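You operate a simulated robot arm through the tools that you are given. There is no shell and no other tool. Be economical: measure what you need, move in short steps, check, and stop when the job is done.

Carry out the task below with a simulated robot arm. There is one attempt and no reset: what you move stays moved.

## Task
Swap the yellow inlet ring for the size on the RING card.
Fine: fan switch stays off; old ring on the pink pad; then free the slide lock, shut the guard and latch it.

The check looks at the end state, three seconds after you hand in, the way a careful person would. Anything else that was tipped, shoved, dropped, spilled or broken makes it a failure.

## Robot
A 6-joint arm with a two-finger gripper on a trunk, on a base that drives. Base frame: it is fixed to the floor where the robot stands at the start and does not move with it; the origin is under the middle of the robot, x ahead of it, y to its left, z up; the surface under the hand at the start is at about z = 0.88. Units: m, rad, N and s.
Its first joint turns from -2.897 to 2.897 rad. Places, roughly: black guard latch [0.5, 0.5, 1.2]; blue slide lock [0.9, 0, 1.1]; hanging pan [0.8, 0.5, 1]; mesh guard [0.7, -0.4, 1.2]; model duct [0.8, 0.2, 1.1]; pink pad [0.9, -0.8, 0.9]; switch with a red fan rocker [0.8, 0.7, 1]. Payload 2.54 kg.
The TCP is the grasp point between the finger pads, 0.03 m short of the fingertips. In the tool frame z runs along the fingers and y along their closing line. The gripper opens to 0.116 m. The gripper's body begins 0.095 m behind the TCP.
Orientation is that of the tool frame in the base frame, as [roll, pitch, yaw] about the fixed x, y, z axes, in that order (R = Rz(yaw) Ry(pitch) Rx(roll)). With the fingers straight down and closing along the base's y, the tool's x points along the base's -x, its y along +y and its z along -z.

## Interface
- The arm moves only by the tool jog_arm. Its argument "commands" is a list of rows, each a list of 2 entries, a list of its own where there are three numbers: the shift along the tool's x, y, z in units of 500 mm (1.0 is 500 mm), then the turn, a rotation vector about the tool's x, y, z in units of 90 degrees (1.0 is 90 degrees). In form: [[[tx, ty, tz], [rx, ry, rz]], ...]. A call has 1 to 12 rows; each row is the pose to reach, as a shift and turn from the pose commanded when the call began, along the tool's axes at that moment. "jaw" is the opening, from 0 (shut) to 1 (fully open), set as the call begins (left out, the last holds). A call with a number of a shift or a turn outside -1 to 1 is refused whole. Each row takes 0.2 s and may step no farther than 0.05 m and 0.15 rad from the row before; otherwise, or with a gripper value out of range, the whole call is refused. A pose out of reach is approached as far as the arm can. The call stops where the force on the tool passes 70 N (or 10 N more than at its start, if that is more) or the arm is blocked; 0.2 s more then pass. The fingers move at their own pace (about 0.072 m/s each) and stop on an object; they squeeze with about 25 N. The grip force told is the motor's: it shows also when the fingers shut on nothing. Time passes only in rows, and 0.2 s behind the last, so rows that repeat a pose let the fingers close. It gives the time, the measured TCP pose, the force on the tool (base axes), the opening and the grip force at its end, in the units of the frame above (readings bear some noise), with the torque about the TCP (base axes, N m) and any sound that the robot's microphone picked up.
- Cameras (640 x 400 px; columns grow to the right, rows downward): "scene" is now at [-0.0262, 0.1451, 1.4401]; the picture's right is [-0.06, -1.00, 0.00], its down [-0.24, 0.01, -0.97] and it looks along [0.97, -0.05, -0.25] (base axes); focal length 230 px, centre (320, 200). "wrist" rides on the gripper at [0.069, -0.015, -0.122] in the tool frame; the picture's right is [0.21, 0.98, 0.00], its down [-0.83, 0.18, -0.53] and it looks along [-0.52, 0.11, 0.85] (tool axes); focal length 251 px, centre (320, 200). There is no depth. A picture from a camera that has moved, and an enlarged one, comes with that camera's place and axes in the base frame and with its lens.
- get_image(camera): a new picture of that camera. It takes no simulated time.
- roll_base(legs): drives the robot by 1 to 6 legs, each [ahead, left, turn to the left] in m, m and rad, along the robot's own axes; the way and the turn of a leg run together, so that a leg with both is an arc; at most 1.5 m and 3.142 rad a leg. The arm and the cameras ride along, it lands a little off, and it stops where it bumps. It gives what a move gives.
- pan_tilt(pan, tilt): turns the head with the scene camera to pan (to the left, within 2.094 rad either way) and tilt (down, from -0.506 to 1.204), counted from straight ahead of the robot. It gives what a move gives.
- enlarge(camera, box): a new picture of the part [left, top, right, bottom] of that camera's present view, enlarged. It takes no simulated time.
- close_job(): hands the job in; it is judged then, once.

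Work in short steps. Places have to be worked out from the pictures, the camera data and where the tool is seen: move nearer, look again, correct. Check each grasp and each placing, and mend what went wrong. You have 120 turns and 98 pictures in all, those below and enlarged ones among them. Open the gripper and draw the arm clear of the work before you hand the job in, unless the task says otherwise; then end with one line.

The tools are called after "Call:" as a command line: name --argument value ..., lists and objects as JSON in quotes. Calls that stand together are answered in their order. jog_arm: Moves the arm, as the interface text tells. Its arguments: {"type":"object","properties":{"commands":{"type":"array","items":{"type":"array"}},"jaw":{"type":"number"}},"required":["commands"]} The other tools are called the same way: roll_base (legs) drives the base; pan_tilt (pan, tilt) turns the head that bears the scene camera; get_image (camera) takes a picture; enlarge (camera, box) takes an enlarged picture of a part of a camera's view; close_job () hands the job in.

At the start:

```text
t: 0.0
eef_pos: [0.6596, 0.1545, 1.4119]
orientation: [3.141, 0.002, 3.141]
ft_force: [-0.6, -0.2, 0.8]
torque: [0.01, 0.0, 0.01]
width: 0.1159
gripper_force: 0.1
robot x, y, heading: [0.0003, 0.0012, -0.002]
head pan, tilt: [-0.056, 0.248]
```

scene: 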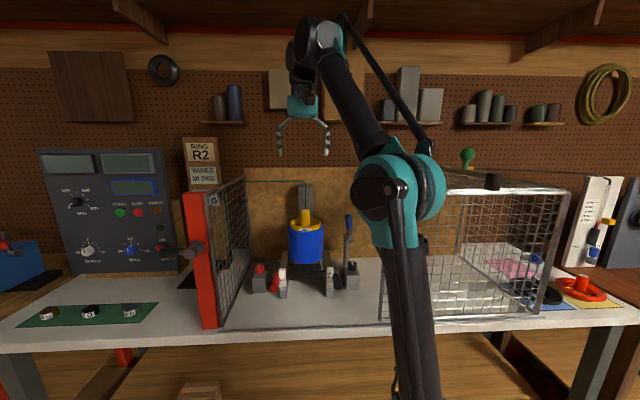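
wrist: 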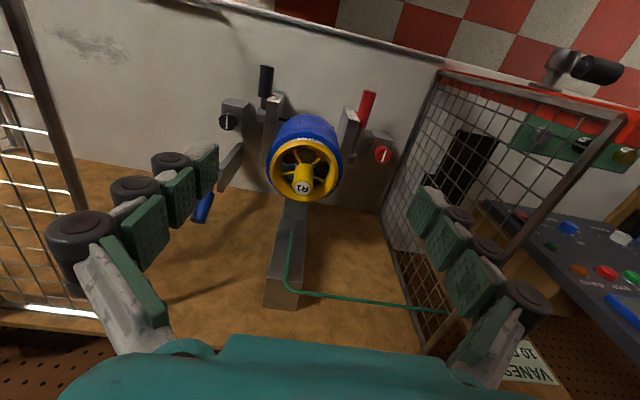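

The ring card reads R2 and the fitted ring seems to be R1. I'll enlarge the key areas.

Call:
enlarge --camera "scene" --box '[0, 240, 200, 365]'

Call:
enlarge --camera "scene" --box '[170, 170, 400, 330]'

Call:
enlarge --camera "scene" --box '[430, 170, 640, 330]'

Call:
enlarge --camera "wrist" --box '[200, 50, 420, 220]'

Call:
enlarge --camera "scene" --box '[30, 125, 240, 285]'

```text
3.20 times, centred on (100, 302) of scene
camera zoom: at [-0.0262, 0.1451, 1.4401], right [-0.06, -1.0, 0.0], down [-0.24, 0.01, -0.97], along [0.97, -0.05, -0.25], focal length 736 px, centre (1024, -128)
```

zoom: 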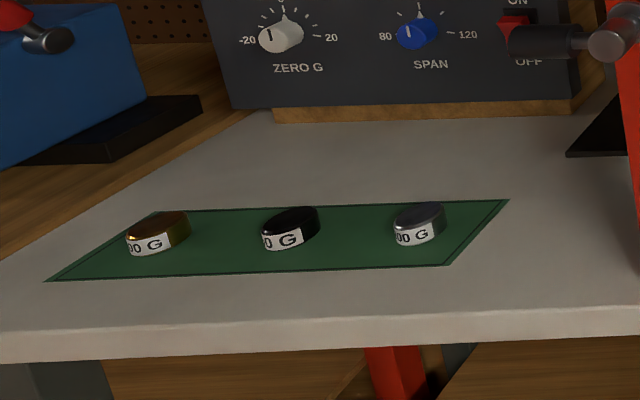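

```text
2.50 times, centred on (285, 250) of scene
camera zoom: at [-0.0262, 0.1451, 1.4401], right [-0.06, -1.0, 0.0], down [-0.24, 0.01, -0.97], along [0.97, -0.05, -0.25], focal length 575 px, centre (408, 75)
```

zoom: 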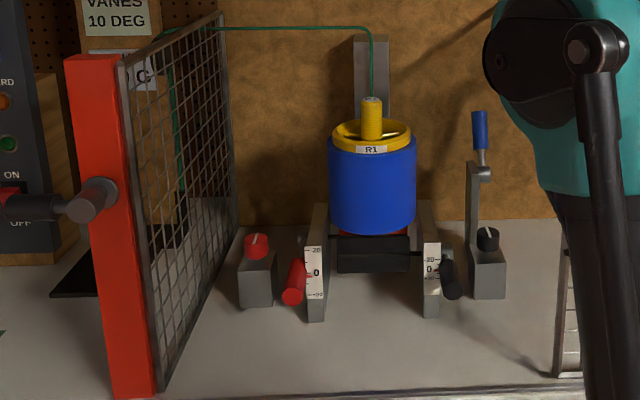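

```text
2.50 times, centred on (535, 250) of scene
camera zoom: at [-0.0262, 0.1451, 1.4401], right [-0.06, -1.0, 0.0], down [-0.24, 0.01, -0.97], along [0.97, -0.05, -0.25], focal length 575 px, centre (-218, 75)
```

zoom: 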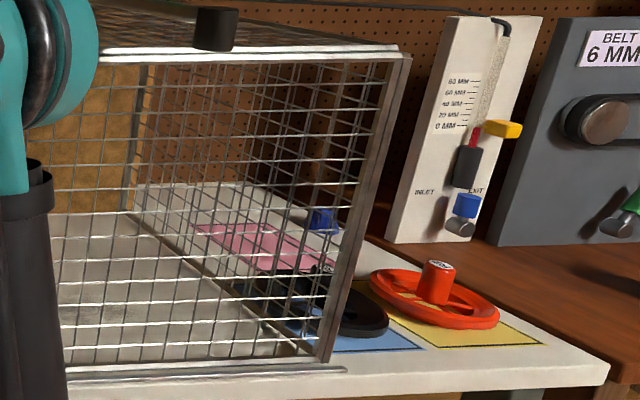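

```text
2.35 times, centred on (310, 135) of wrist
camera zoom: at [0.5895, 0.1391, 1.5327], right [-0.21, 0.98, 0.0], down [0.83, 0.18, 0.53], along [0.52, 0.11, -0.85], focal length 592 px, centre (344, 353)
```

zoom: 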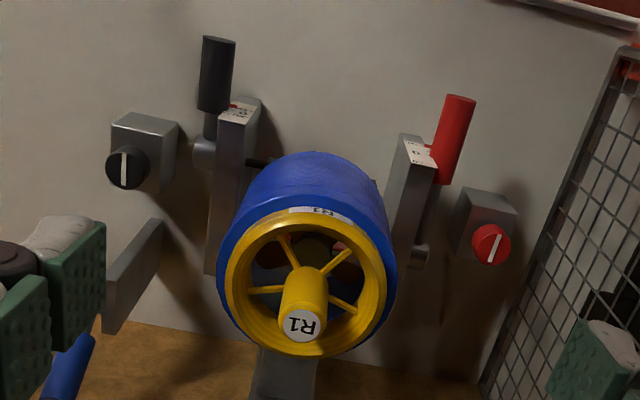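

```text
2.50 times, centred on (135, 205) of scene
camera zoom: at [-0.0262, 0.1451, 1.4401], right [-0.06, -1.0, 0.0], down [-0.24, 0.01, -0.97], along [0.97, -0.05, -0.25], focal length 575 px, centre (782, 188)
```

zoom: 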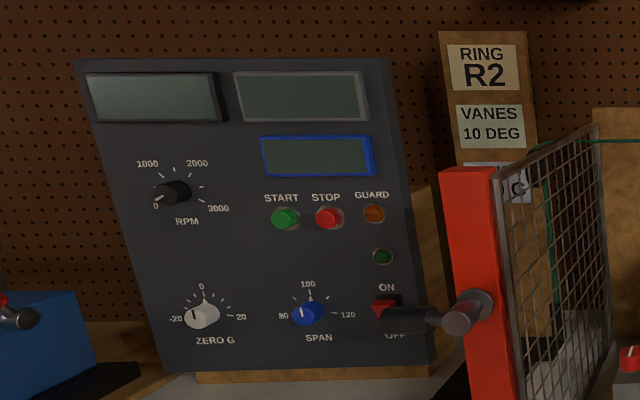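

The spare rings (black, orange) are on coloured pads at the right. I'll back off and go right to view their labels and the guard.

Call:
roll_base --legs '[[-0.3, 0, 0], [0, -0.6, 0]]'

Call:
pan_tilt --pan 0.0 --tilt 0.4

Call:
get_image --camera "scene"

Call:
get_image --camera "wrist"

```text
t: 5.0
eef_pos: [0.3567, -0.4478, 1.4112]
orientation: [3.141, 0.001, 3.138]
ft_force: [-1.0, -0.1, 0.3]
torque: [0.0, 0.04, 0.0]
width: 0.1158
gripper_force: 0.0
robot x, y, heading: [-0.3053, -0.5977, -0.002]
head pan, tilt: [-0.056, 0.248]
```

```text
t: 5.7
eef_pos: [0.358, -0.4473, 1.4107]
orientation: [3.14, 0.0, 3.14]
ft_force: [-0.1, -0.1, -0.3]
torque: [-0.02, 0.02, 0.0]
width: 0.1159
gripper_force: 0.0
robot x, y, heading: [-0.3042, -0.6004, -0.003]
head pan, tilt: [0.0, 0.4]
```

```text
90 pictures are left
camera scene: at [-0.3291, -0.4488, 1.426], right [0.0, -1.0, 0.0], down [-0.39, 0.0, -0.92], along [0.92, 0.0, -0.39], focal length 230 px, centre (320, 200)
```

scene: 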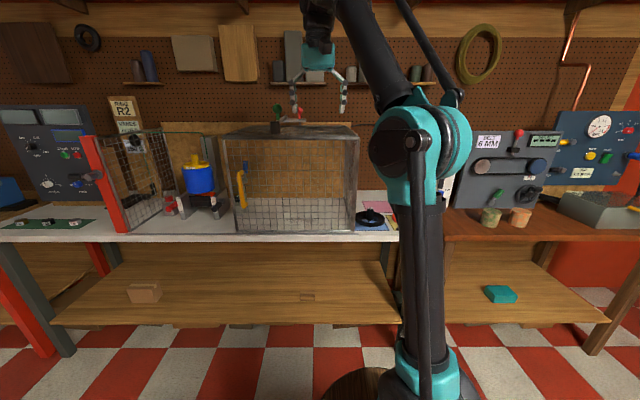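

```text
89 pictures are left
camera wrist: at [0.2871, -0.4622, 1.5327], right [-0.21, 0.98, 0.0], down [0.83, 0.18, 0.53], along [0.52, 0.11, -0.85], focal length 251 px, centre (320, 200)
```

wrist: 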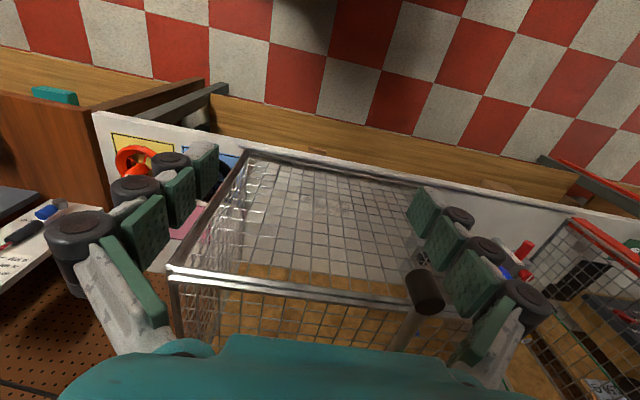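

The guard is a mesh box that slides left. I'll go further right and zoom on the pads.

Call:
roll_base --legs '[[0, -0.45, 0]]'

Call:
get_image --camera "scene"

Call:
get_image --camera "wrist"

```text
t: 8.5
eef_pos: [0.355, -0.9009, 1.4109]
orientation: [-3.141, 0.0, 3.139]
ft_force: [-0.6, 0.4, -0.1]
torque: [-0.02, 0.05, -0.03]
width: 0.116
gripper_force: 0.0
robot x, y, heading: [-0.3029, -1.0521, -0.001]
head pan, tilt: [0.0, 0.4]
```

```text
88 pictures are left
camera scene: at [-0.3308, -0.9026, 1.4259], right [0.0, -1.0, 0.0], down [-0.39, 0.0, -0.92], along [0.92, 0.0, -0.39], focal length 230 px, centre (320, 200)
```

scene: 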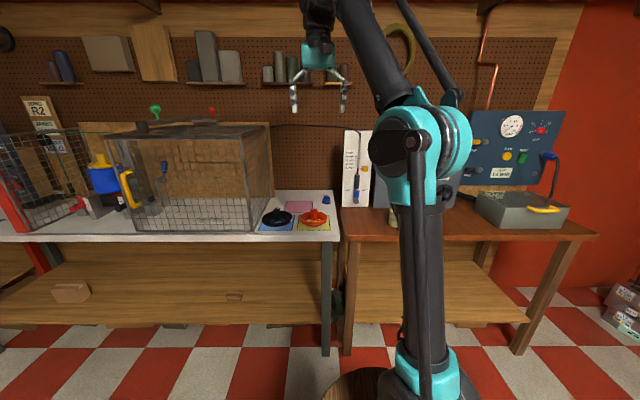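

```text
87 pictures are left
camera wrist: at [0.2855, -0.9163, 1.5327], right [-0.21, 0.98, 0.0], down [0.83, 0.18, 0.53], along [0.52, 0.11, -0.85], focal length 251 px, centre (320, 200)
```

wrist: 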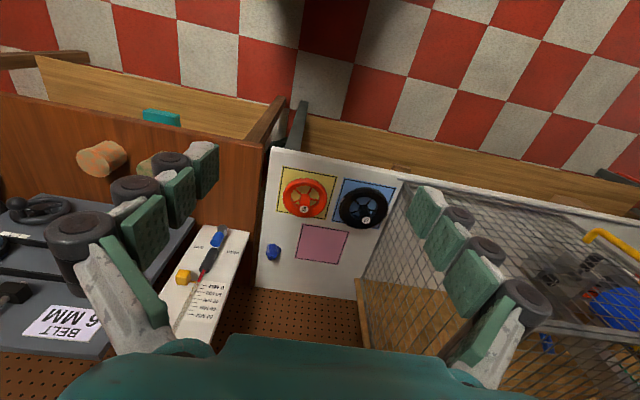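

Zooming to read the labels.

Call:
enlarge --camera "wrist" --box '[260, 155, 410, 275]'

Call:
enlarge --camera "scene" --box '[240, 180, 350, 250]'

Call:
enlarge --camera "scene" --box '[70, 90, 280, 240]'

```text
3.33 times, centred on (335, 215) of wrist
camera zoom: at [0.2855, -0.9163, 1.5327], right [-0.21, 0.98, 0.0], down [0.83, 0.18, 0.53], along [0.52, 0.11, -0.85], focal length 838 px, centre (270, 150)
```

zoom: 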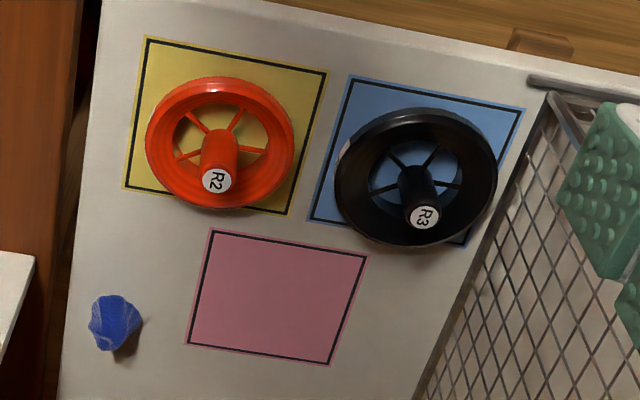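

```text
5.71 times, centred on (295, 215) of scene
camera zoom: at [-0.3308, -0.9026, 1.4259], right [0.0, -1.0, 0.0], down [-0.39, 0.0, -0.92], along [0.92, 0.0, -0.39], focal length 1315 px, centre (463, 114)
```

zoom: 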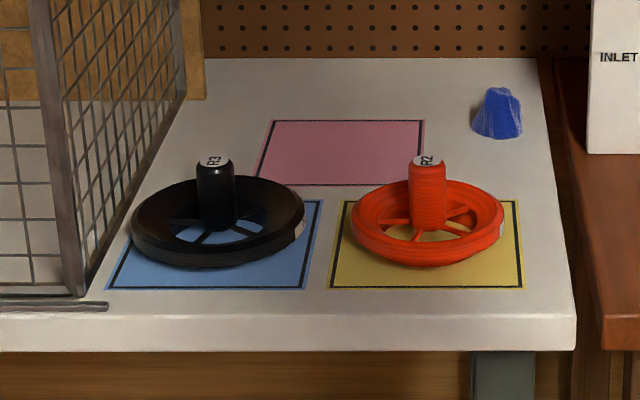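

```text
2.67 times, centred on (175, 165) of scene
camera zoom: at [-0.3308, -0.9026, 1.4259], right [0.0, -1.0, 0.0], down [-0.39, 0.0, -0.92], along [0.92, 0.0, -0.39], focal length 614 px, centre (707, 293)
```

zoom: 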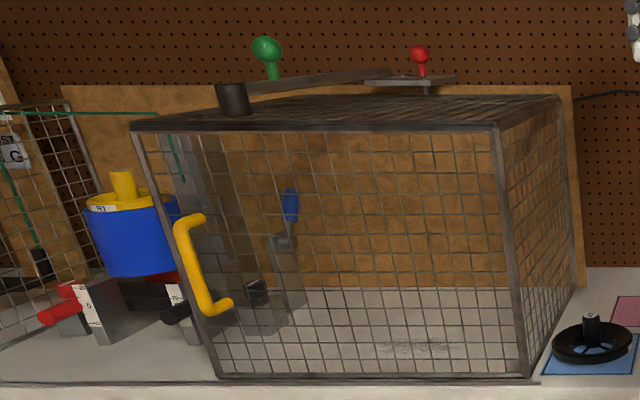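

R2 is the orange ring on the yellow pad, and the pink pad is centred near (0.865, -0.78). I'll return to the duct to remove R1.

Call:
roll_base --legs '[[0, 1.052, 0], [0.3, 0, 0]]'

Call:
jog_arm --commands '[[[-0.08, 0, 0], [0, 0, 0]], [[-0.16, 0, 0], [0, 0, 0]], [[-0.22, 0, 0], [0, 0, 0]], [[-0.22, 0, 0.08], [0, 0, 0]], [[-0.22, 0, 0.16], [0, 0, 0]]]'

Call:
get_image --camera "scene"

Call:
get_image --camera "wrist"

```text
t: 15.5
eef_pos: [0.658, 0.1521, 1.4112]
orientation: [-3.141, -0.001, 3.137]
ft_force: [0.0, -0.2, -0.5]
torque: [0.0, 0.0, -0.01]
width: 0.1162
gripper_force: 0.0
robot x, y, heading: [0.0004, 0.0005, -0.01]
head pan, tilt: [0.0, 0.4]
```

```text
t: 16.7
eef_pos: [0.7687, 0.1507, 1.3317]
orientation: [3.141, -0.001, 3.135]
ft_force: [0.1, -0.9, 0.3]
torque: [-0.01, -0.03, -0.04]
width: 0.1158
gripper_force: 0.0
out of reach, approached as far as the arm can: row 2, 3
robot x, y, heading: [-0.0021, 0.0005, -0.006]
head pan, tilt: [0.0, 0.4]
```

```text
83 pictures are left
camera scene: at [-0.0278, 0.1506, 1.4259], right [-0.01, -1.0, 0.0], down [-0.39, 0.0, -0.92], along [0.92, 0.0, -0.39], focal length 230 px, centre (320, 200)
```

scene: 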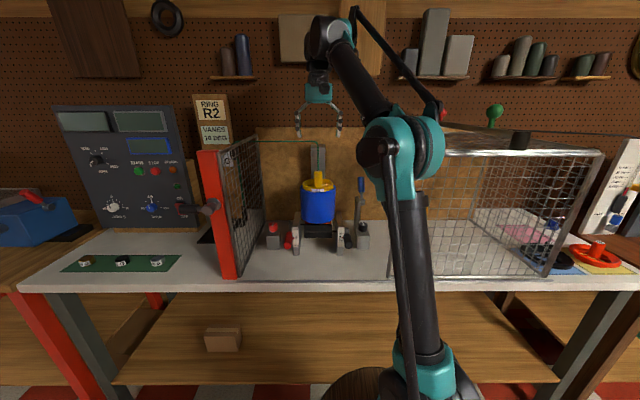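

```text
82 pictures are left
camera wrist: at [0.6987, 0.1355, 1.4533], right [-0.21, 0.98, 0.0], down [0.83, 0.18, 0.53], along [0.52, 0.11, -0.85], focal length 251 px, centre (320, 200)
```

wrist: 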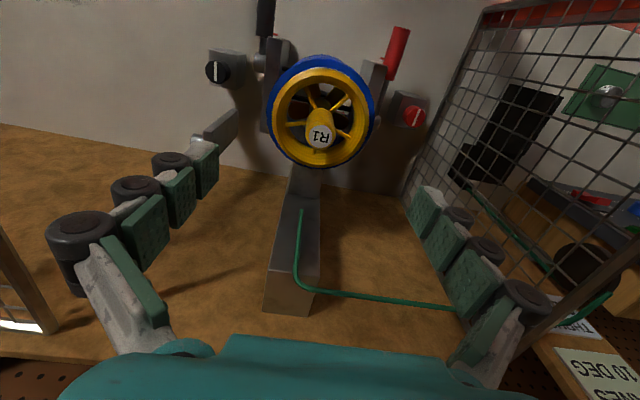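

Post top sits at about (0.781, 0.150, 1.19). I'll centre over it, narrow the jaw, and lower partway.

Call:
jog_arm --commands '[[[-0.024, 0, 0], [0, 0, 0]], [[-0.024, 0, 0.08], [0, 0, 0]], [[-0.024, 0, 0.16], [0, 0, 0]], [[-0.024, 0, 0.2], [0, 0, 0]], [[-0.024, 0, 0.2], [0, 0, 0]]]' --jaw 0.62

Call:
get_image --camera "wrist"

Call:
enlarge --camera "scene" --box '[240, 90, 400, 270]'

```text
t: 17.9
eef_pos: [0.7802, 0.15, 1.2314]
orientation: [3.141, 0.002, 3.136]
ft_force: [0.0, 0.8, -0.5]
torque: [0.04, 0.01, 0.01]
width: 0.0719
gripper_force: 0.2
robot x, y, heading: [0.0002, -0.0002, -0.007]
head pan, tilt: [0.0, 0.4]
```

```text
81 pictures are left
camera wrist: at [0.7105, 0.135, 1.3527], right [-0.21, 0.98, 0.0], down [0.83, 0.18, 0.53], along [0.52, 0.11, -0.85], focal length 251 px, centre (320, 200)
```

wrist: 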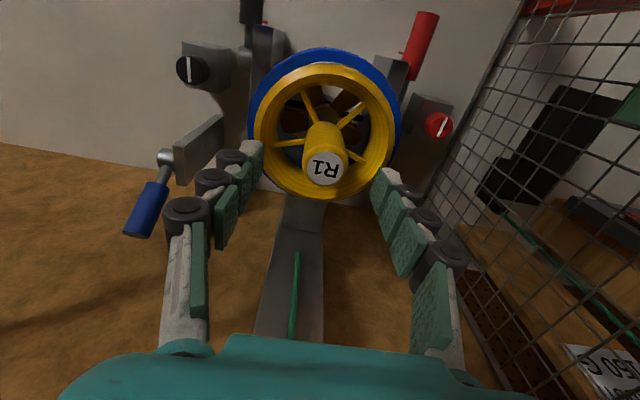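

```text
2.22 times, centred on (320, 180) of scene
camera zoom: at [-0.0278, 0.1506, 1.4259], right [-0.01, -1.0, 0.0], down [-0.39, 0.0, -0.92], along [0.92, -0.01, -0.39], focal length 511 px, centre (320, 244)
```

zoom: 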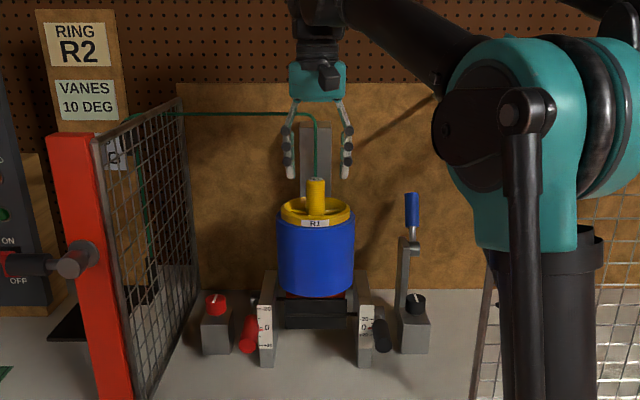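

Alignment is close; knob is ~4 mm to +y. I'll correct, lower to about 1.172, then close.

Call:
jog_arm --commands '[[[-0.004, 0.009, 0], [0, 0, 0]], [[-0.004, 0.009, 0.06], [0, 0, 0]], [[-0.004, 0.009, 0.1], [0, 0, 0]], [[-0.004, 0.009, 0.118], [0, 0, 0]]]'

Call:
get_image --camera "wrist"

Call:
enlarge --camera "scene" --box '[260, 130, 380, 220]'

```text
t: 18.9
eef_pos: [0.7818, 0.1555, 1.1748]
orientation: [3.14, 0.004, 3.135]
ft_force: [16.3, 1.6, 58.2]
torque: [0.32, -0.35, -0.01]
width: 0.0827
gripper_force: 25.5
robot x, y, heading: [0.0004, 0.0002, -0.006]
head pan, tilt: [0.0, 0.4]
```

```text
79 pictures are left
camera wrist: at [0.712, 0.1396, 1.2957], right [-0.21, 0.98, 0.0], down [0.83, 0.18, 0.54], along [0.53, 0.11, -0.84], focal length 251 px, centre (320, 200)
```

wrist: 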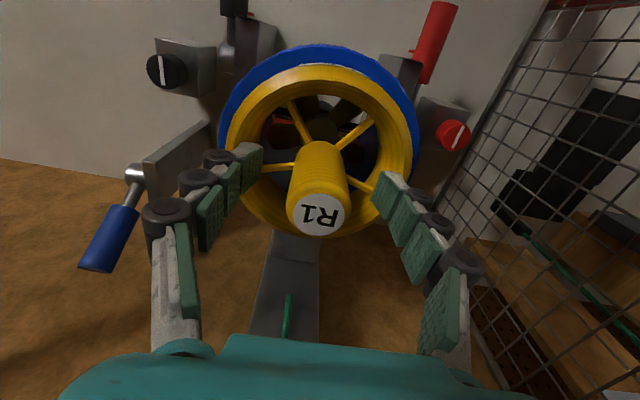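

```text
4.44 times, centred on (320, 175) of scene
camera zoom: at [-0.0288, 0.1503, 1.4259], right [-0.01, -1.0, 0.0], down [-0.39, 0.0, -0.92], along [0.92, -0.01, -0.39], focal length 1023 px, centre (320, 311)
```

zoom: 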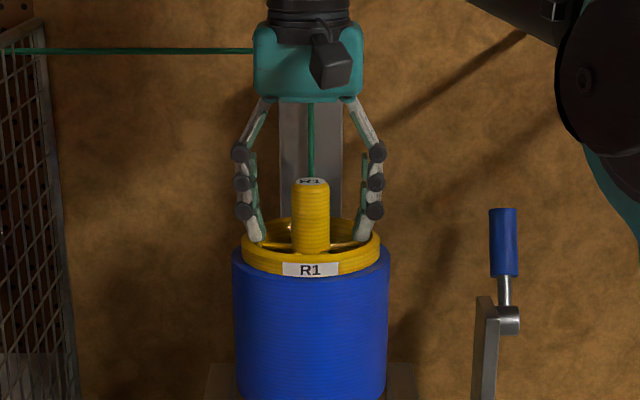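

The fingertips landed in the ring's funnel (58 N). I'll rise 9 mm, then close on the post.

Call:
jog_arm --commands '[[[0, 0, -0.02], [0, 0, 0]], [[0, 0, -0.02], [0, 0, 0]]]' --jaw 0.6

Call:
jog_arm --commands '[[[0, 0, 0], [0, 0, 0]], [[0, 0, 0], [0, 0, 0]], [[0, 0, 0], [0, 0, 0]], [[0, 0, 0], [0, 0, 0]]]' --jaw 0.0

Call:
get_image --camera "wrist"

Call:
enlarge --camera "scene" --box '[260, 130, 380, 220]'

```text
t: 19.5
eef_pos: [0.782, 0.1553, 1.1815]
orientation: [-3.141, 0.0, 3.137]
ft_force: [0.3, -0.3, 0.0]
torque: [-0.01, -0.03, -0.03]
width: 0.0694
gripper_force: 0.1
robot x, y, heading: [0.001, -0.0016, -0.004]
head pan, tilt: [0.0, 0.4]
```

```text
t: 20.5
eef_pos: [0.7811, 0.1531, 1.1831]
orientation: [-3.141, -0.001, 3.135]
ft_force: [-1.2, -8.6, 26.1]
torque: [-0.3, 0.14, -0.05]
width: 0.0306
gripper_force: 25.3
robot x, y, heading: [-0.0001, 0.001, -0.003]
head pan, tilt: [0.0, 0.4]
```

```text
77 pictures are left
camera wrist: at [0.7117, 0.1387, 1.3047], right [-0.21, 0.98, 0.0], down [0.83, 0.18, 0.53], along [0.52, 0.11, -0.85], focal length 251 px, centre (320, 200)
```

wrist: 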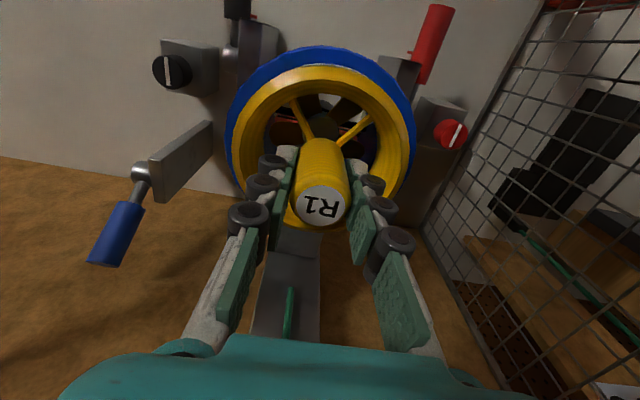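

```text
4.44 times, centred on (320, 175) of scene
camera zoom: at [-0.0288, 0.1499, 1.426], right [-0.01, -1.0, 0.0], down [-0.39, 0.0, -0.92], along [0.92, -0.01, -0.39], focal length 1023 px, centre (320, 311)
```

zoom: 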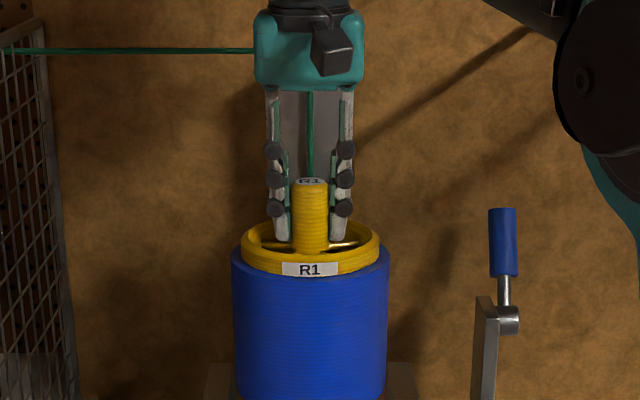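

Gripped at 0.031 m. I'll lift slowly straight up, watching the force.

Call:
jog_arm --commands '[[[0, 0, -0.01], [0, 0, 0]], [[0, 0, -0.03], [0, 0, 0]], [[0, 0, -0.06], [0, 0, 0]], [[0, 0, -0.1], [0, 0, 0]]]'

Call:
enlarge --camera "scene" --box '[230, 100, 410, 260]'

```text
t: 21.5
eef_pos: [0.7822, 0.1537, 1.2324]
orientation: [3.141, -0.001, 3.138]
ft_force: [0.8, 0.3, -1.1]
torque: [0.0, 0.03, -0.01]
width: 0.0306
gripper_force: 25.1
robot x, y, heading: [-0.003, 0.0004, -0.008]
head pan, tilt: [0.0, 0.4]
```

```text
2.50 times, centred on (320, 180) of scene
camera zoom: at [-0.0277, 0.1506, 1.4259], right [-0.01, -1.0, 0.0], down [-0.39, 0.0, -0.92], along [0.92, -0.01, -0.39], focal length 575 px, centre (320, 250)
```

zoom: 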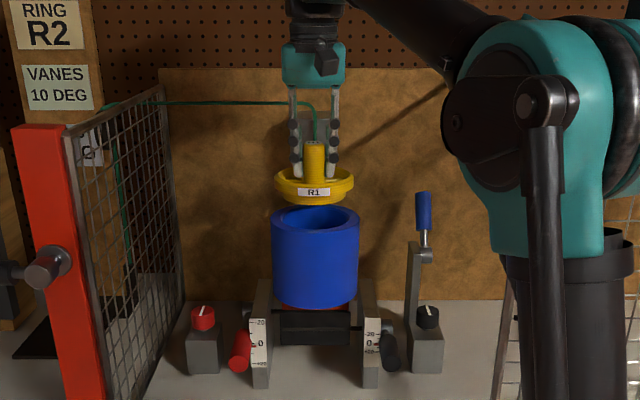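

R1 lifted free. Raise further, retract, then drive around the front of the guard to the pads.

Call:
jog_arm --commands '[[[0, 0, -0.08], [0, 0, 0]], [[0, 0, -0.16], [0, 0, 0]], [[0, 0, -0.25], [0, 0, 0]], [[0.09, 0, -0.25], [0, 0, 0]], [[0.18, 0, -0.25], [0, 0, 0]], [[0.27, 0, -0.25], [0, 0, 0]], [[0.32, 0, -0.25], [0, 0, 0]]]'

Call:
roll_base --legs '[[-0.3, 0, 0], [0, -0.95, 0], [0.3, 0, 0]]'

Call:
get_image --camera "scene"

Call:
get_image --camera "wrist"

```text
t: 23.1
eef_pos: [0.621, 0.1553, 1.3574]
orientation: [-3.141, 0.002, 3.136]
ft_force: [0.7, -0.1, -1.5]
torque: [-0.02, 0.04, 0.0]
width: 0.0309
gripper_force: 25.1
robot x, y, heading: [0.0001, 0.0005, -0.003]
head pan, tilt: [0.0, 0.4]
```

```text
t: 31.4
eef_pos: [0.6088, -0.7939, 1.3561]
orientation: [-3.142, 0.0, 3.134]
ft_force: [-0.4, 0.2, -0.2]
torque: [0.0, 0.02, -0.02]
width: 0.0308
gripper_force: 24.2
robot x, y, heading: [-0.0151, -0.9495, -0.01]
head pan, tilt: [0.0, 0.4]
```

```text
74 pictures are left
camera scene: at [-0.04, -0.7958, 1.4259], right [-0.01, -1.0, 0.0], down [-0.39, 0.0, -0.92], along [0.92, -0.01, -0.39], focal length 230 px, centre (320, 200)
```

scene: 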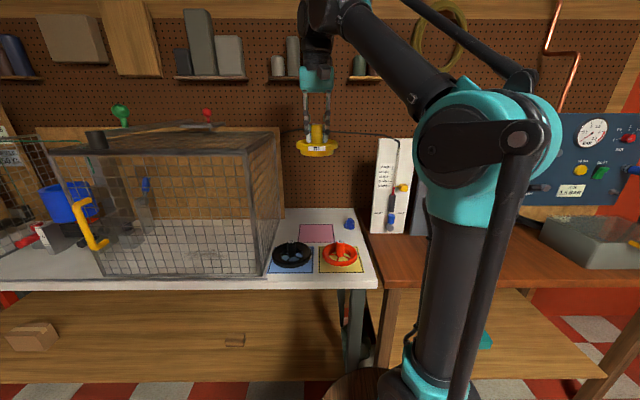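

```text
73 pictures are left
camera wrist: at [0.5395, -0.808, 1.4786], right [-0.21, 0.98, 0.0], down [0.83, 0.17, 0.53], along [0.52, 0.11, -0.85], focal length 251 px, centre (320, 200)
```

wrist: 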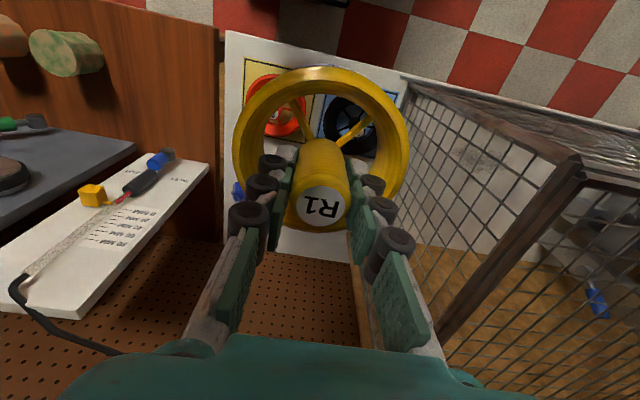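

Pink pad centre recomputed at (0.864, -0.785). I'll lower to z≈1.06 while moving out over the pad.

Call:
jog_arm --commands '[[[0, 0, 0.09], [0, 0, 0]], [[0, 0, 0.18], [0, 0, 0]], [[0, 0, 0.27], [0, 0, 0]], [[0, 0, 0.36], [0, 0, 0]], [[0, 0, 0.44], [0, 0, 0]], [[-0.09, 0.01, 0.45], [0, 0, 0]], [[-0.18, 0.022, 0.47], [0, 0, 0]], [[-0.27, 0.022, 0.5], [0, 0, 0]], [[-0.36, 0.022, 0.53], [0, 0, 0]], [[-0.45, 0.022, 0.56], [0, 0, 0]], [[-0.51, 0.022, 0.6], [0, 0, 0]], [[-0.51, 0.022, 0.6], [0, 0, 0]]]'

Call:
enlarge --camera "scene" --box '[220, 130, 400, 290]'

Call:
get_image --camera "wrist"

```text
t: 34.0
eef_pos: [0.8638, -0.7837, 1.0561]
orientation: [3.14, 0.002, 3.133]
ft_force: [-0.6, -0.4, -0.7]
torque: [0.0, 0.01, 0.0]
width: 0.0306
gripper_force: 25.4
robot x, y, heading: [-0.0146, -0.9448, -0.007]
head pan, tilt: [0.0, 0.4]
```

```text
2.50 times, centred on (310, 210) of scene
camera zoom: at [-0.0401, -0.7958, 1.4259], right [-0.01, -1.0, 0.0], down [-0.39, 0.0, -0.92], along [0.92, -0.01, -0.39], focal length 575 px, centre (345, 175)
```

zoom: 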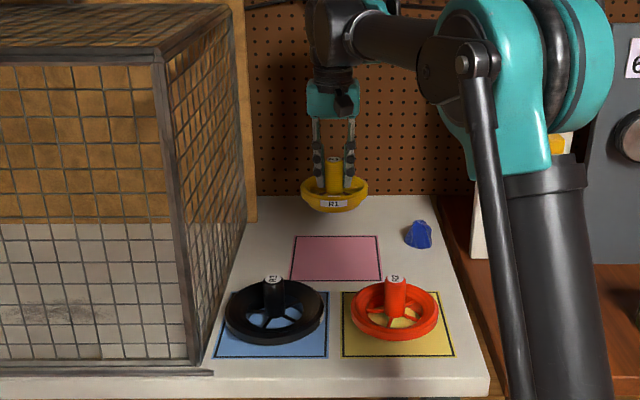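

```text
71 pictures are left
camera wrist: at [0.7942, -0.7996, 1.1778], right [-0.21, 0.98, 0.0], down [0.83, 0.17, 0.53], along [0.52, 0.11, -0.85], focal length 251 px, centre (320, 200)
```

wrist: 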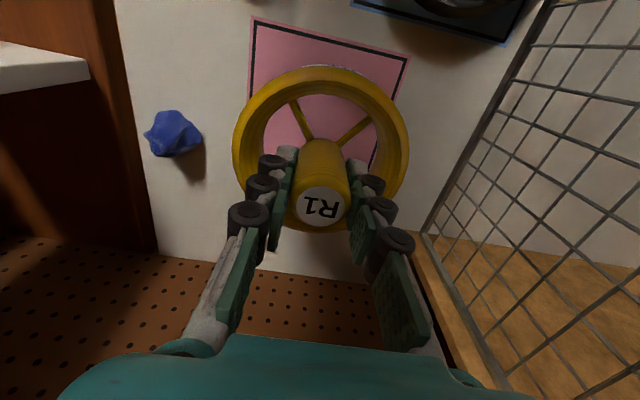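

Lateral position agrees with the pad centre. Lowering to near contact.

Call:
jog_arm --commands '[[[0, 0, 0.08], [0, 0, 0]], [[0, 0, 0.14], [0, 0, 0]], [[0, 0, 0.18], [0, 0, 0]], [[0, 0, 0.2], [0, 0, 0]], [[0, 0, 0.21], [0, 0, 0]]]'

Call:
enlarge --camera "scene" --box '[260, 180, 380, 280]'

```text
t: 35.2
eef_pos: [0.8644, -0.7845, 0.9519]
orientation: [-3.141, -0.001, 3.132]
ft_force: [0.1, 0.1, -0.7]
torque: [0.01, 0.02, -0.01]
width: 0.031
gripper_force: 25.4
robot x, y, heading: [-0.0112, -0.9486, -0.006]
head pan, tilt: [0.0, 0.4]
```

```text
4.00 times, centred on (320, 230) of scene
camera zoom: at [-0.0401, -0.7958, 1.4259], right [-0.01, -1.0, 0.0], down [-0.39, 0.0, -0.92], along [0.92, -0.01, -0.39], focal length 920 px, centre (320, 80)
```

zoom: 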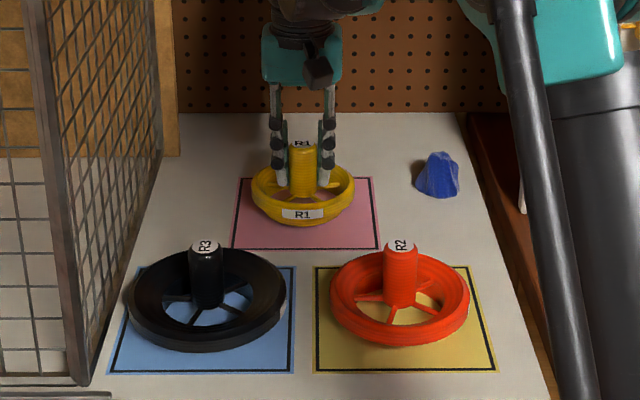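

Just above the pad. Creeping down until contact.

Call:
jog_arm --commands '[[[0, 0, 0.004], [0, 0, 0]], [[0, 0, 0.008], [0, 0, 0]], [[0, 0, 0.012], [0, 0, 0]], [[0, 0, 0.016], [0, 0, 0]]]'

```text
t: 36.2
eef_pos: [0.864, -0.784, 0.9433]
orientation: [3.141, 0.0, 3.132]
ft_force: [-0.2, 0.2, -1.5]
torque: [-0.02, -0.02, -0.03]
width: 0.0308
gripper_force: 24.8
robot x, y, heading: [-0.009, -0.946, -0.009]
head pan, tilt: [0.0, 0.4]
```

Call:
jog_arm --commands '[[[0, 0, 0.004], [0, 0, 0]], [[0, 0, 0.008], [0, 0, 0]], [[0, 0, 0.012], [0, 0, 0]], [[0, 0, 0.016], [0, 0, 0]]]'

Call:
enlarge --camera "scene" --box '[270, 185, 370, 255]'

```text
t: 37.4
eef_pos: [0.8645, -0.785, 0.9389]
orientation: [-3.141, 0.003, 3.133]
ft_force: [-5.4, -0.2, 24.5]
torque: [-0.08, 0.34, -0.02]
width: 0.0307
gripper_force: 25.6
robot x, y, heading: [-0.0173, -0.9461, -0.009]
head pan, tilt: [0.0, 0.4]
stopped in row 4: the force on the tool passed its limit at 73 N (the readings are from after the stop); the commanded pose is now the measured one
```

```text
5.71 times, centred on (320, 220) of scene
camera zoom: at [-0.0412, -0.796, 1.4259], right [-0.01, -1.0, 0.0], down [-0.39, 0.0, -0.92], along [0.92, -0.01, -0.39], focal length 1315 px, centre (320, 86)
```

zoom: 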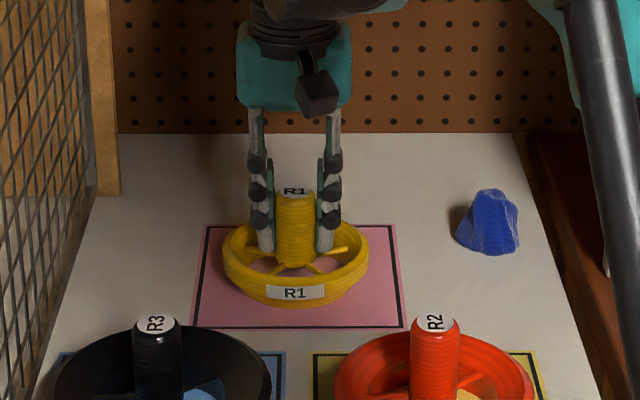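

R1 is down on the pink pad. Open moderately and rise straight up.

Call:
jog_arm --commands '[[[0, 0, -0.006], [0, 0, 0]], [[0, 0, -0.006], [0, 0, 0]], [[0, 0, -0.006], [0, 0, 0]]]' --jaw 0.48

Call:
jog_arm --commands '[[[0, 0, -0.04], [0, 0, 0]], [[0, 0, -0.12], [0, 0, 0]], [[0, 0, -0.2], [0, 0, 0]]]'

Call:
enlarge --camera "scene" --box '[260, 180, 380, 280]'

```text
t: 38.2
eef_pos: [0.8653, -0.7843, 0.9401]
orientation: [-3.141, 0.001, 3.133]
ft_force: [0.0, -0.3, -0.1]
torque: [0.01, -0.01, -0.02]
width: 0.0557
gripper_force: 0.0
robot x, y, heading: [-0.0127, -0.9445, -0.009]
head pan, tilt: [0.0, 0.4]
```

```text
t: 39.0
eef_pos: [0.8657, -0.7839, 1.0423]
orientation: [-3.14, 0.0, 3.133]
ft_force: [-0.4, 0.5, 0.1]
torque: [-0.01, -0.01, -0.01]
width: 0.0557
gripper_force: 0.0
robot x, y, heading: [-0.0135, -0.9492, -0.011]
head pan, tilt: [0.0, 0.4]
```

```text
4.00 times, centred on (320, 230) of scene
camera zoom: at [-0.0398, -0.7958, 1.4259], right [-0.01, -1.0, 0.0], down [-0.39, 0.0, -0.92], along [0.92, -0.01, -0.39], focal length 920 px, centre (320, 80)
```

zoom: 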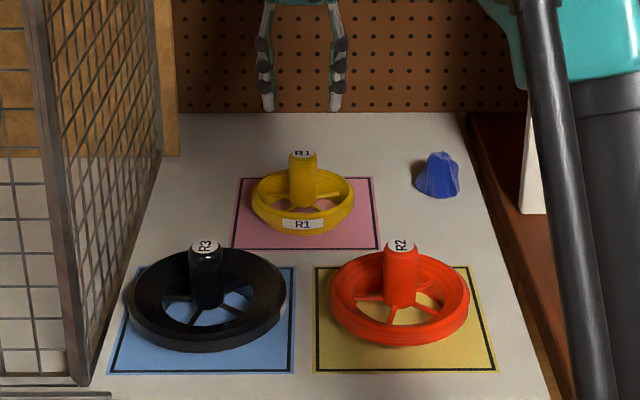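

R1 sits neatly on pink. Now over the orange R2 post, estimated (0.682, -0.877).

Call:
jog_arm --commands '[[[0.07, -0.038, -0.02], [0, 0, 0]], [[0.15, -0.076, -0.02], [0, 0, 0]], [[0.23, -0.114, -0.02], [0, 0, 0]], [[0.3, -0.152, -0.02], [0, 0, 0]], [[0.368, -0.189, 0], [0, 0, 0]], [[0.368, -0.189, 0.02], [0, 0, 0]]]' --jaw 0.55

Call:
get_image --camera "wrist"

Call:
enlarge --camera "scene" --box '[280, 180, 400, 280]'

```text
t: 40.4
eef_pos: [0.6789, -0.8777, 1.0304]
orientation: [-3.141, 0.002, 3.133]
ft_force: [-0.7, -0.4, -0.2]
torque: [0.0, 0.0, 0.01]
width: 0.0638
gripper_force: 0.0
robot x, y, heading: [-0.0101, -0.9482, -0.007]
head pan, tilt: [0.0, 0.4]
```

```text
67 pictures are left
camera wrist: at [0.6088, -0.893, 1.1523], right [-0.21, 0.98, 0.0], down [0.83, 0.17, 0.54], along [0.52, 0.11, -0.84], focal length 251 px, centre (320, 200)
```

wrist: 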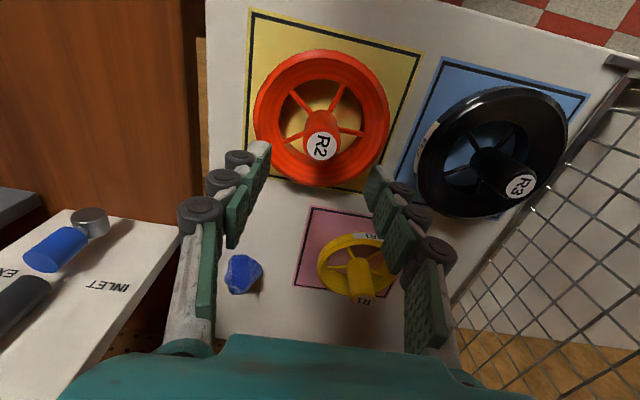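

```text
4.00 times, centred on (340, 230) of scene
camera zoom: at [-0.0399, -0.7958, 1.4259], right [-0.01, -1.0, 0.0], down [-0.39, 0.0, -0.92], along [0.92, -0.01, -0.39], focal length 920 px, centre (240, 80)
```

zoom: 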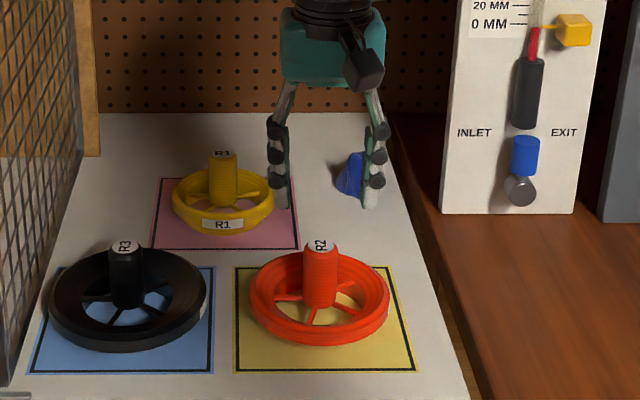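

Aligned. Descend to ~0.943 and close.

Call:
jog_arm --commands '[[[0, 0, 0.08], [0, 0, 0]], [[0, 0, 0.14], [0, 0, 0]], [[0, 0, 0.172], [0, 0, 0]], [[0, 0, 0.172], [0, 0, 0]]]'

Call:
jog_arm --commands '[[[0, 0, 0], [0, 0, 0]], [[0, 0, 0], [0, 0, 0]], [[0, 0, 0], [0, 0, 0]], [[0, 0, 0], [0, 0, 0]]]' --jaw 0.0

Call:
get_image --camera "wrist"

Call:
enlarge --camera "scene" --box '[280, 180, 400, 280]'

```text
t: 41.4
eef_pos: [0.6804, -0.8783, 0.9451]
orientation: [-3.14, 0.002, 3.133]
ft_force: [0.0, -0.4, 0.3]
torque: [-0.02, -0.04, 0.01]
width: 0.0637
gripper_force: 0.2
robot x, y, heading: [-0.0158, -0.9446, -0.007]
head pan, tilt: [0.0, 0.4]
```

```text
t: 42.4
eef_pos: [0.68, -0.8773, 0.9444]
orientation: [3.14, 0.002, 3.133]
ft_force: [0.2, 0.2, 0.1]
torque: [-0.03, -0.02, 0.03]
width: 0.0309
gripper_force: 24.3
robot x, y, heading: [-0.0103, -0.9455, -0.007]
head pan, tilt: [0.0, 0.4]
```

```text
65 pictures are left
camera wrist: at [0.6103, -0.8925, 1.0662], right [-0.21, 0.98, 0.0], down [0.83, 0.17, 0.54], along [0.52, 0.11, -0.84], focal length 251 px, centre (320, 200)
```

wrist: 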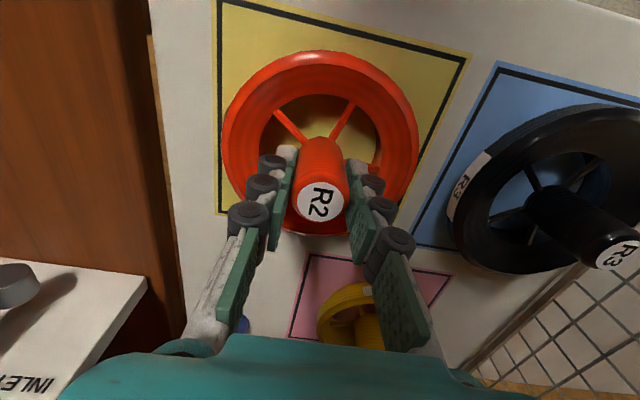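

```text
4.00 times, centred on (340, 230) of scene
camera zoom: at [-0.0399, -0.7958, 1.4259], right [-0.01, -1.0, 0.0], down [-0.39, 0.0, -0.92], along [0.92, -0.01, -0.39], focal length 920 px, centre (240, 80)
```

zoom: 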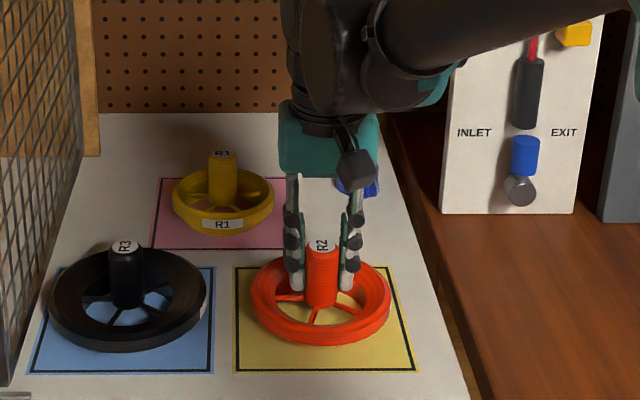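

R2 gripped. Lift to z≈1.36, retract slightly, and drive back to the duct.

Call:
jog_arm --commands '[[[0, 0, -0.03], [0, 0, 0]], [[0, 0, -0.1], [0, 0, 0]], [[0, 0, -0.19], [0, 0, 0]], [[0, 0, -0.28], [0, 0, 0]], [[0, 0, -0.37], [0, 0, 0]], [[0, 0, -0.46], [0, 0, 0]], [[0.02, 0, -0.55], [0, 0, 0]], [[0.04, 0, -0.64], [0, 0, 0]], [[0.06, 0, -0.73], [0, 0, 0]], [[0.09, 0, -0.81], [0, 0, 0]], [[0.12, 0, -0.83], [0, 0, 0]]]'

Call:
roll_base --legs '[[-0.3, 0, 0], [0, 0.946, 0], [0.31, 0, 0]]'

Call:
get_image --camera "scene"

Call:
get_image --camera "wrist"

```text
t: 44.8
eef_pos: [0.6198, -0.8772, 1.3583]
orientation: [-3.141, 0.0, 3.132]
ft_force: [0.6, -0.5, -0.5]
torque: [-0.01, 0.04, -0.02]
width: 0.0308
gripper_force: 25.2
robot x, y, heading: [-0.0132, -0.9479, -0.006]
head pan, tilt: [0.0, 0.4]
```

```text
t: 53.1
eef_pos: [0.6327, 0.076, 1.3589]
orientation: [-3.141, 0.002, 3.136]
ft_force: [0.5, 0.6, -0.7]
torque: [0.01, 0.04, -0.04]
width: 0.0307
gripper_force: 24.5
robot x, y, heading: [-0.0016, 0.0057, -0.003]
head pan, tilt: [0.0, 0.4]
```

```text
63 pictures are left
camera scene: at [-0.0263, 0.1559, 1.4259], right [0.0, -1.0, 0.0], down [-0.39, 0.0, -0.92], along [0.92, 0.0, -0.39], focal length 230 px, centre (320, 200)
```

scene: 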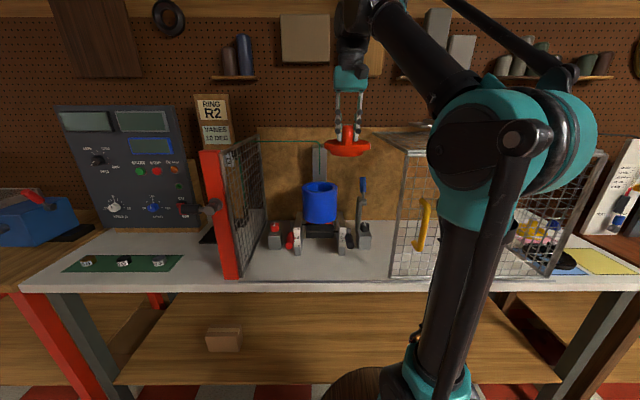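

```text
62 pictures are left
camera wrist: at [0.5636, 0.0614, 1.48], right [-0.21, 0.98, 0.0], down [0.83, 0.18, 0.54], along [0.52, 0.11, -0.84], focal length 251 px, centre (320, 200)
```

wrist: 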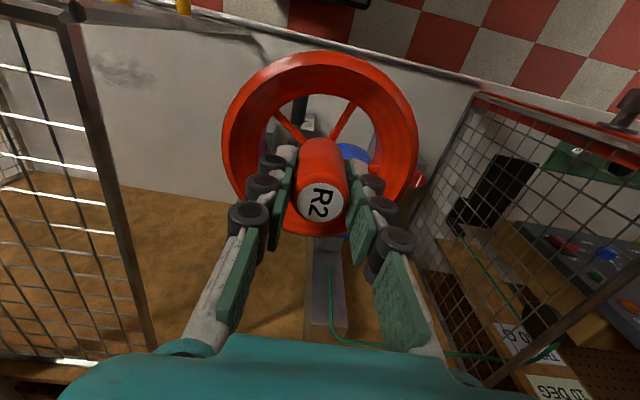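

Move over the duct at (0.7815, 0.1535), z≈1.27.

Call:
jog_arm --commands '[[[-0.04, 0.04, 0.04], [0, 0, 0]], [[-0.1, 0.08, 0.08], [0, 0, 0]], [[-0.16, 0.12, 0.12], [0, 0, 0]], [[-0.23, 0.157, 0.15], [0, 0, 0]], [[-0.297, 0.157, 0.17], [0, 0, 0]], [[-0.297, 0.157, 0.17], [0, 0, 0]]]'

Call:
get_image --camera "wrist"

Call:
enlarge --camera "scene" --box '[250, 110, 390, 220]'

```text
t: 54.5
eef_pos: [0.7826, 0.1544, 1.2728]
orientation: [-3.141, 0.001, 3.139]
ft_force: [0.1, -0.3, -0.4]
torque: [-0.03, -0.01, -0.01]
width: 0.0306
gripper_force: 24.9
robot x, y, heading: [-0.0001, 0.0074, -0.005]
head pan, tilt: [0.0, 0.4]
```

```text
61 pictures are left
camera wrist: at [0.7127, 0.1394, 1.3947], right [-0.21, 0.98, 0.0], down [0.83, 0.18, 0.54], along [0.52, 0.11, -0.84], focal length 251 px, centre (320, 200)
```

wrist: 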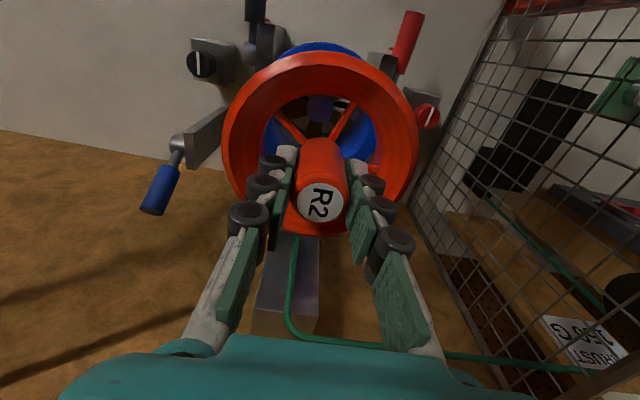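

```text
3.64 times, centred on (320, 165) of scene
camera zoom: at [-0.0264, 0.1559, 1.4259], right [0.0, -1.0, 0.0], down [-0.39, 0.0, -0.92], along [0.92, 0.0, -0.39], focal length 837 px, centre (320, 327)
```

zoom: 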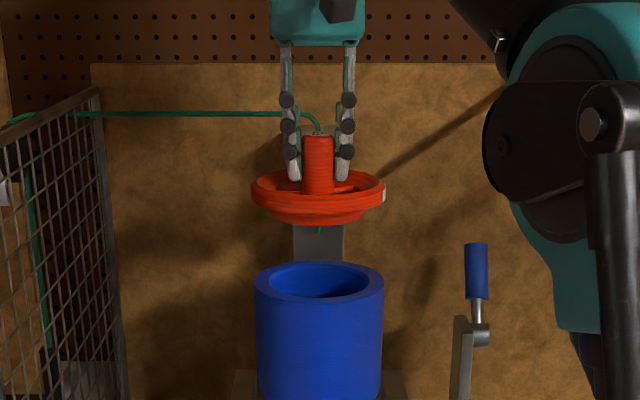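

Ring centred over the bore (within ~1 mm). Lower in slowing steps.

Call:
jog_arm --commands '[[[0, 0, 0.05], [0, 0, 0]], [[0, 0, 0.09], [0, 0, 0]], [[0, 0, 0.11], [0, 0, 0]], [[0, 0, 0.125], [0, 0, 0]], [[0, 0, 0.135], [0, 0, 0]], [[0, 0, 0.145], [0, 0, 0]]]'

Call:
enlarge --camera "scene" --box '[250, 110, 390, 220]'

Call:
get_image --camera "wrist"

```text
t: 55.9
eef_pos: [0.782, 0.1539, 1.2002]
orientation: [-3.141, 0.002, 3.138]
ft_force: [0.2, 0.1, -0.8]
torque: [0.03, 0.03, -0.03]
width: 0.0307
gripper_force: 24.8
robot x, y, heading: [-0.0008, 0.003, -0.007]
head pan, tilt: [0.0, 0.4]
```

```text
3.64 times, centred on (320, 165) of scene
camera zoom: at [-0.0263, 0.156, 1.4259], right [0.0, -1.0, 0.0], down [-0.39, 0.0, -0.92], along [0.92, 0.0, -0.39], focal length 837 px, centre (320, 327)
```

zoom: 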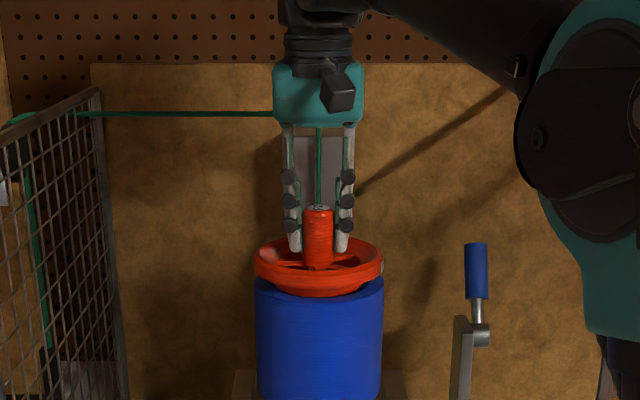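

```text
58 pictures are left
camera wrist: at [0.7125, 0.1391, 1.3226], right [-0.21, 0.98, 0.0], down [0.83, 0.18, 0.54], along [0.52, 0.11, -0.84], focal length 251 px, centre (320, 200)
```

wrist: 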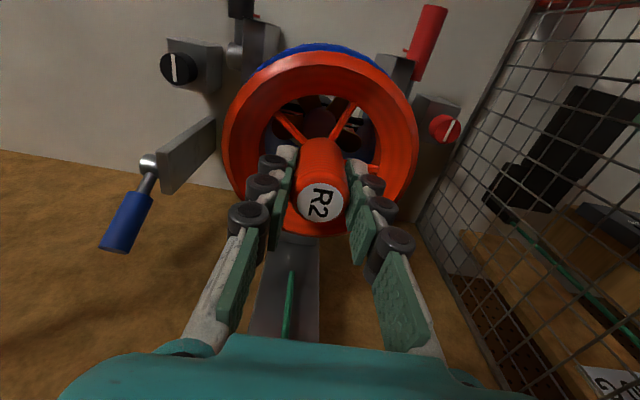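

Entering without force. Continue in 2 mm steps until seated (~1.188).

Call:
jog_arm --commands '[[[0, 0, 0.005], [0, 0, 0]], [[0, 0, 0.01], [0, 0, 0]], [[0, 0, 0.015], [0, 0, 0]], [[0, 0, 0.02], [0, 0, 0]], [[0, 0, 0.024], [0, 0, 0]]]'

Call:
enlarge --camera "scene" --box '[270, 130, 370, 210]'

```text
t: 57.1
eef_pos: [0.7833, 0.1543, 1.19]
orientation: [3.141, 0.002, 3.139]
ft_force: [-6.3, 0.6, 1.0]
torque: [0.04, 0.28, 0.02]
width: 0.0308
gripper_force: 25.5
robot x, y, heading: [-0.0026, 0.0037, -0.007]
head pan, tilt: [0.0, 0.4]
```

```text
5.00 times, centred on (320, 170) of scene
camera zoom: at [-0.0267, 0.156, 1.4259], right [0.0, -1.0, 0.0], down [-0.39, 0.0, -0.92], along [0.92, 0.0, -0.39], focal length 1150 px, centre (320, 350)
```

zoom: 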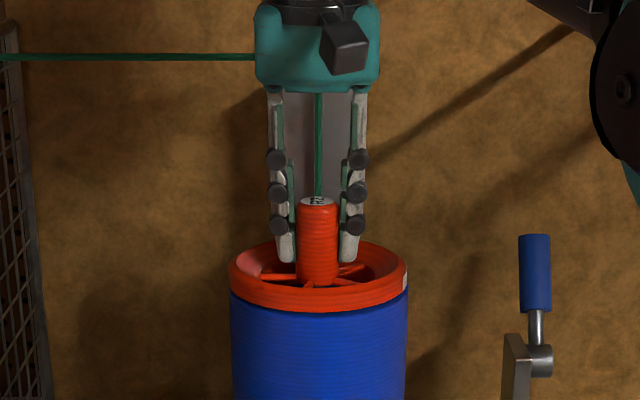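

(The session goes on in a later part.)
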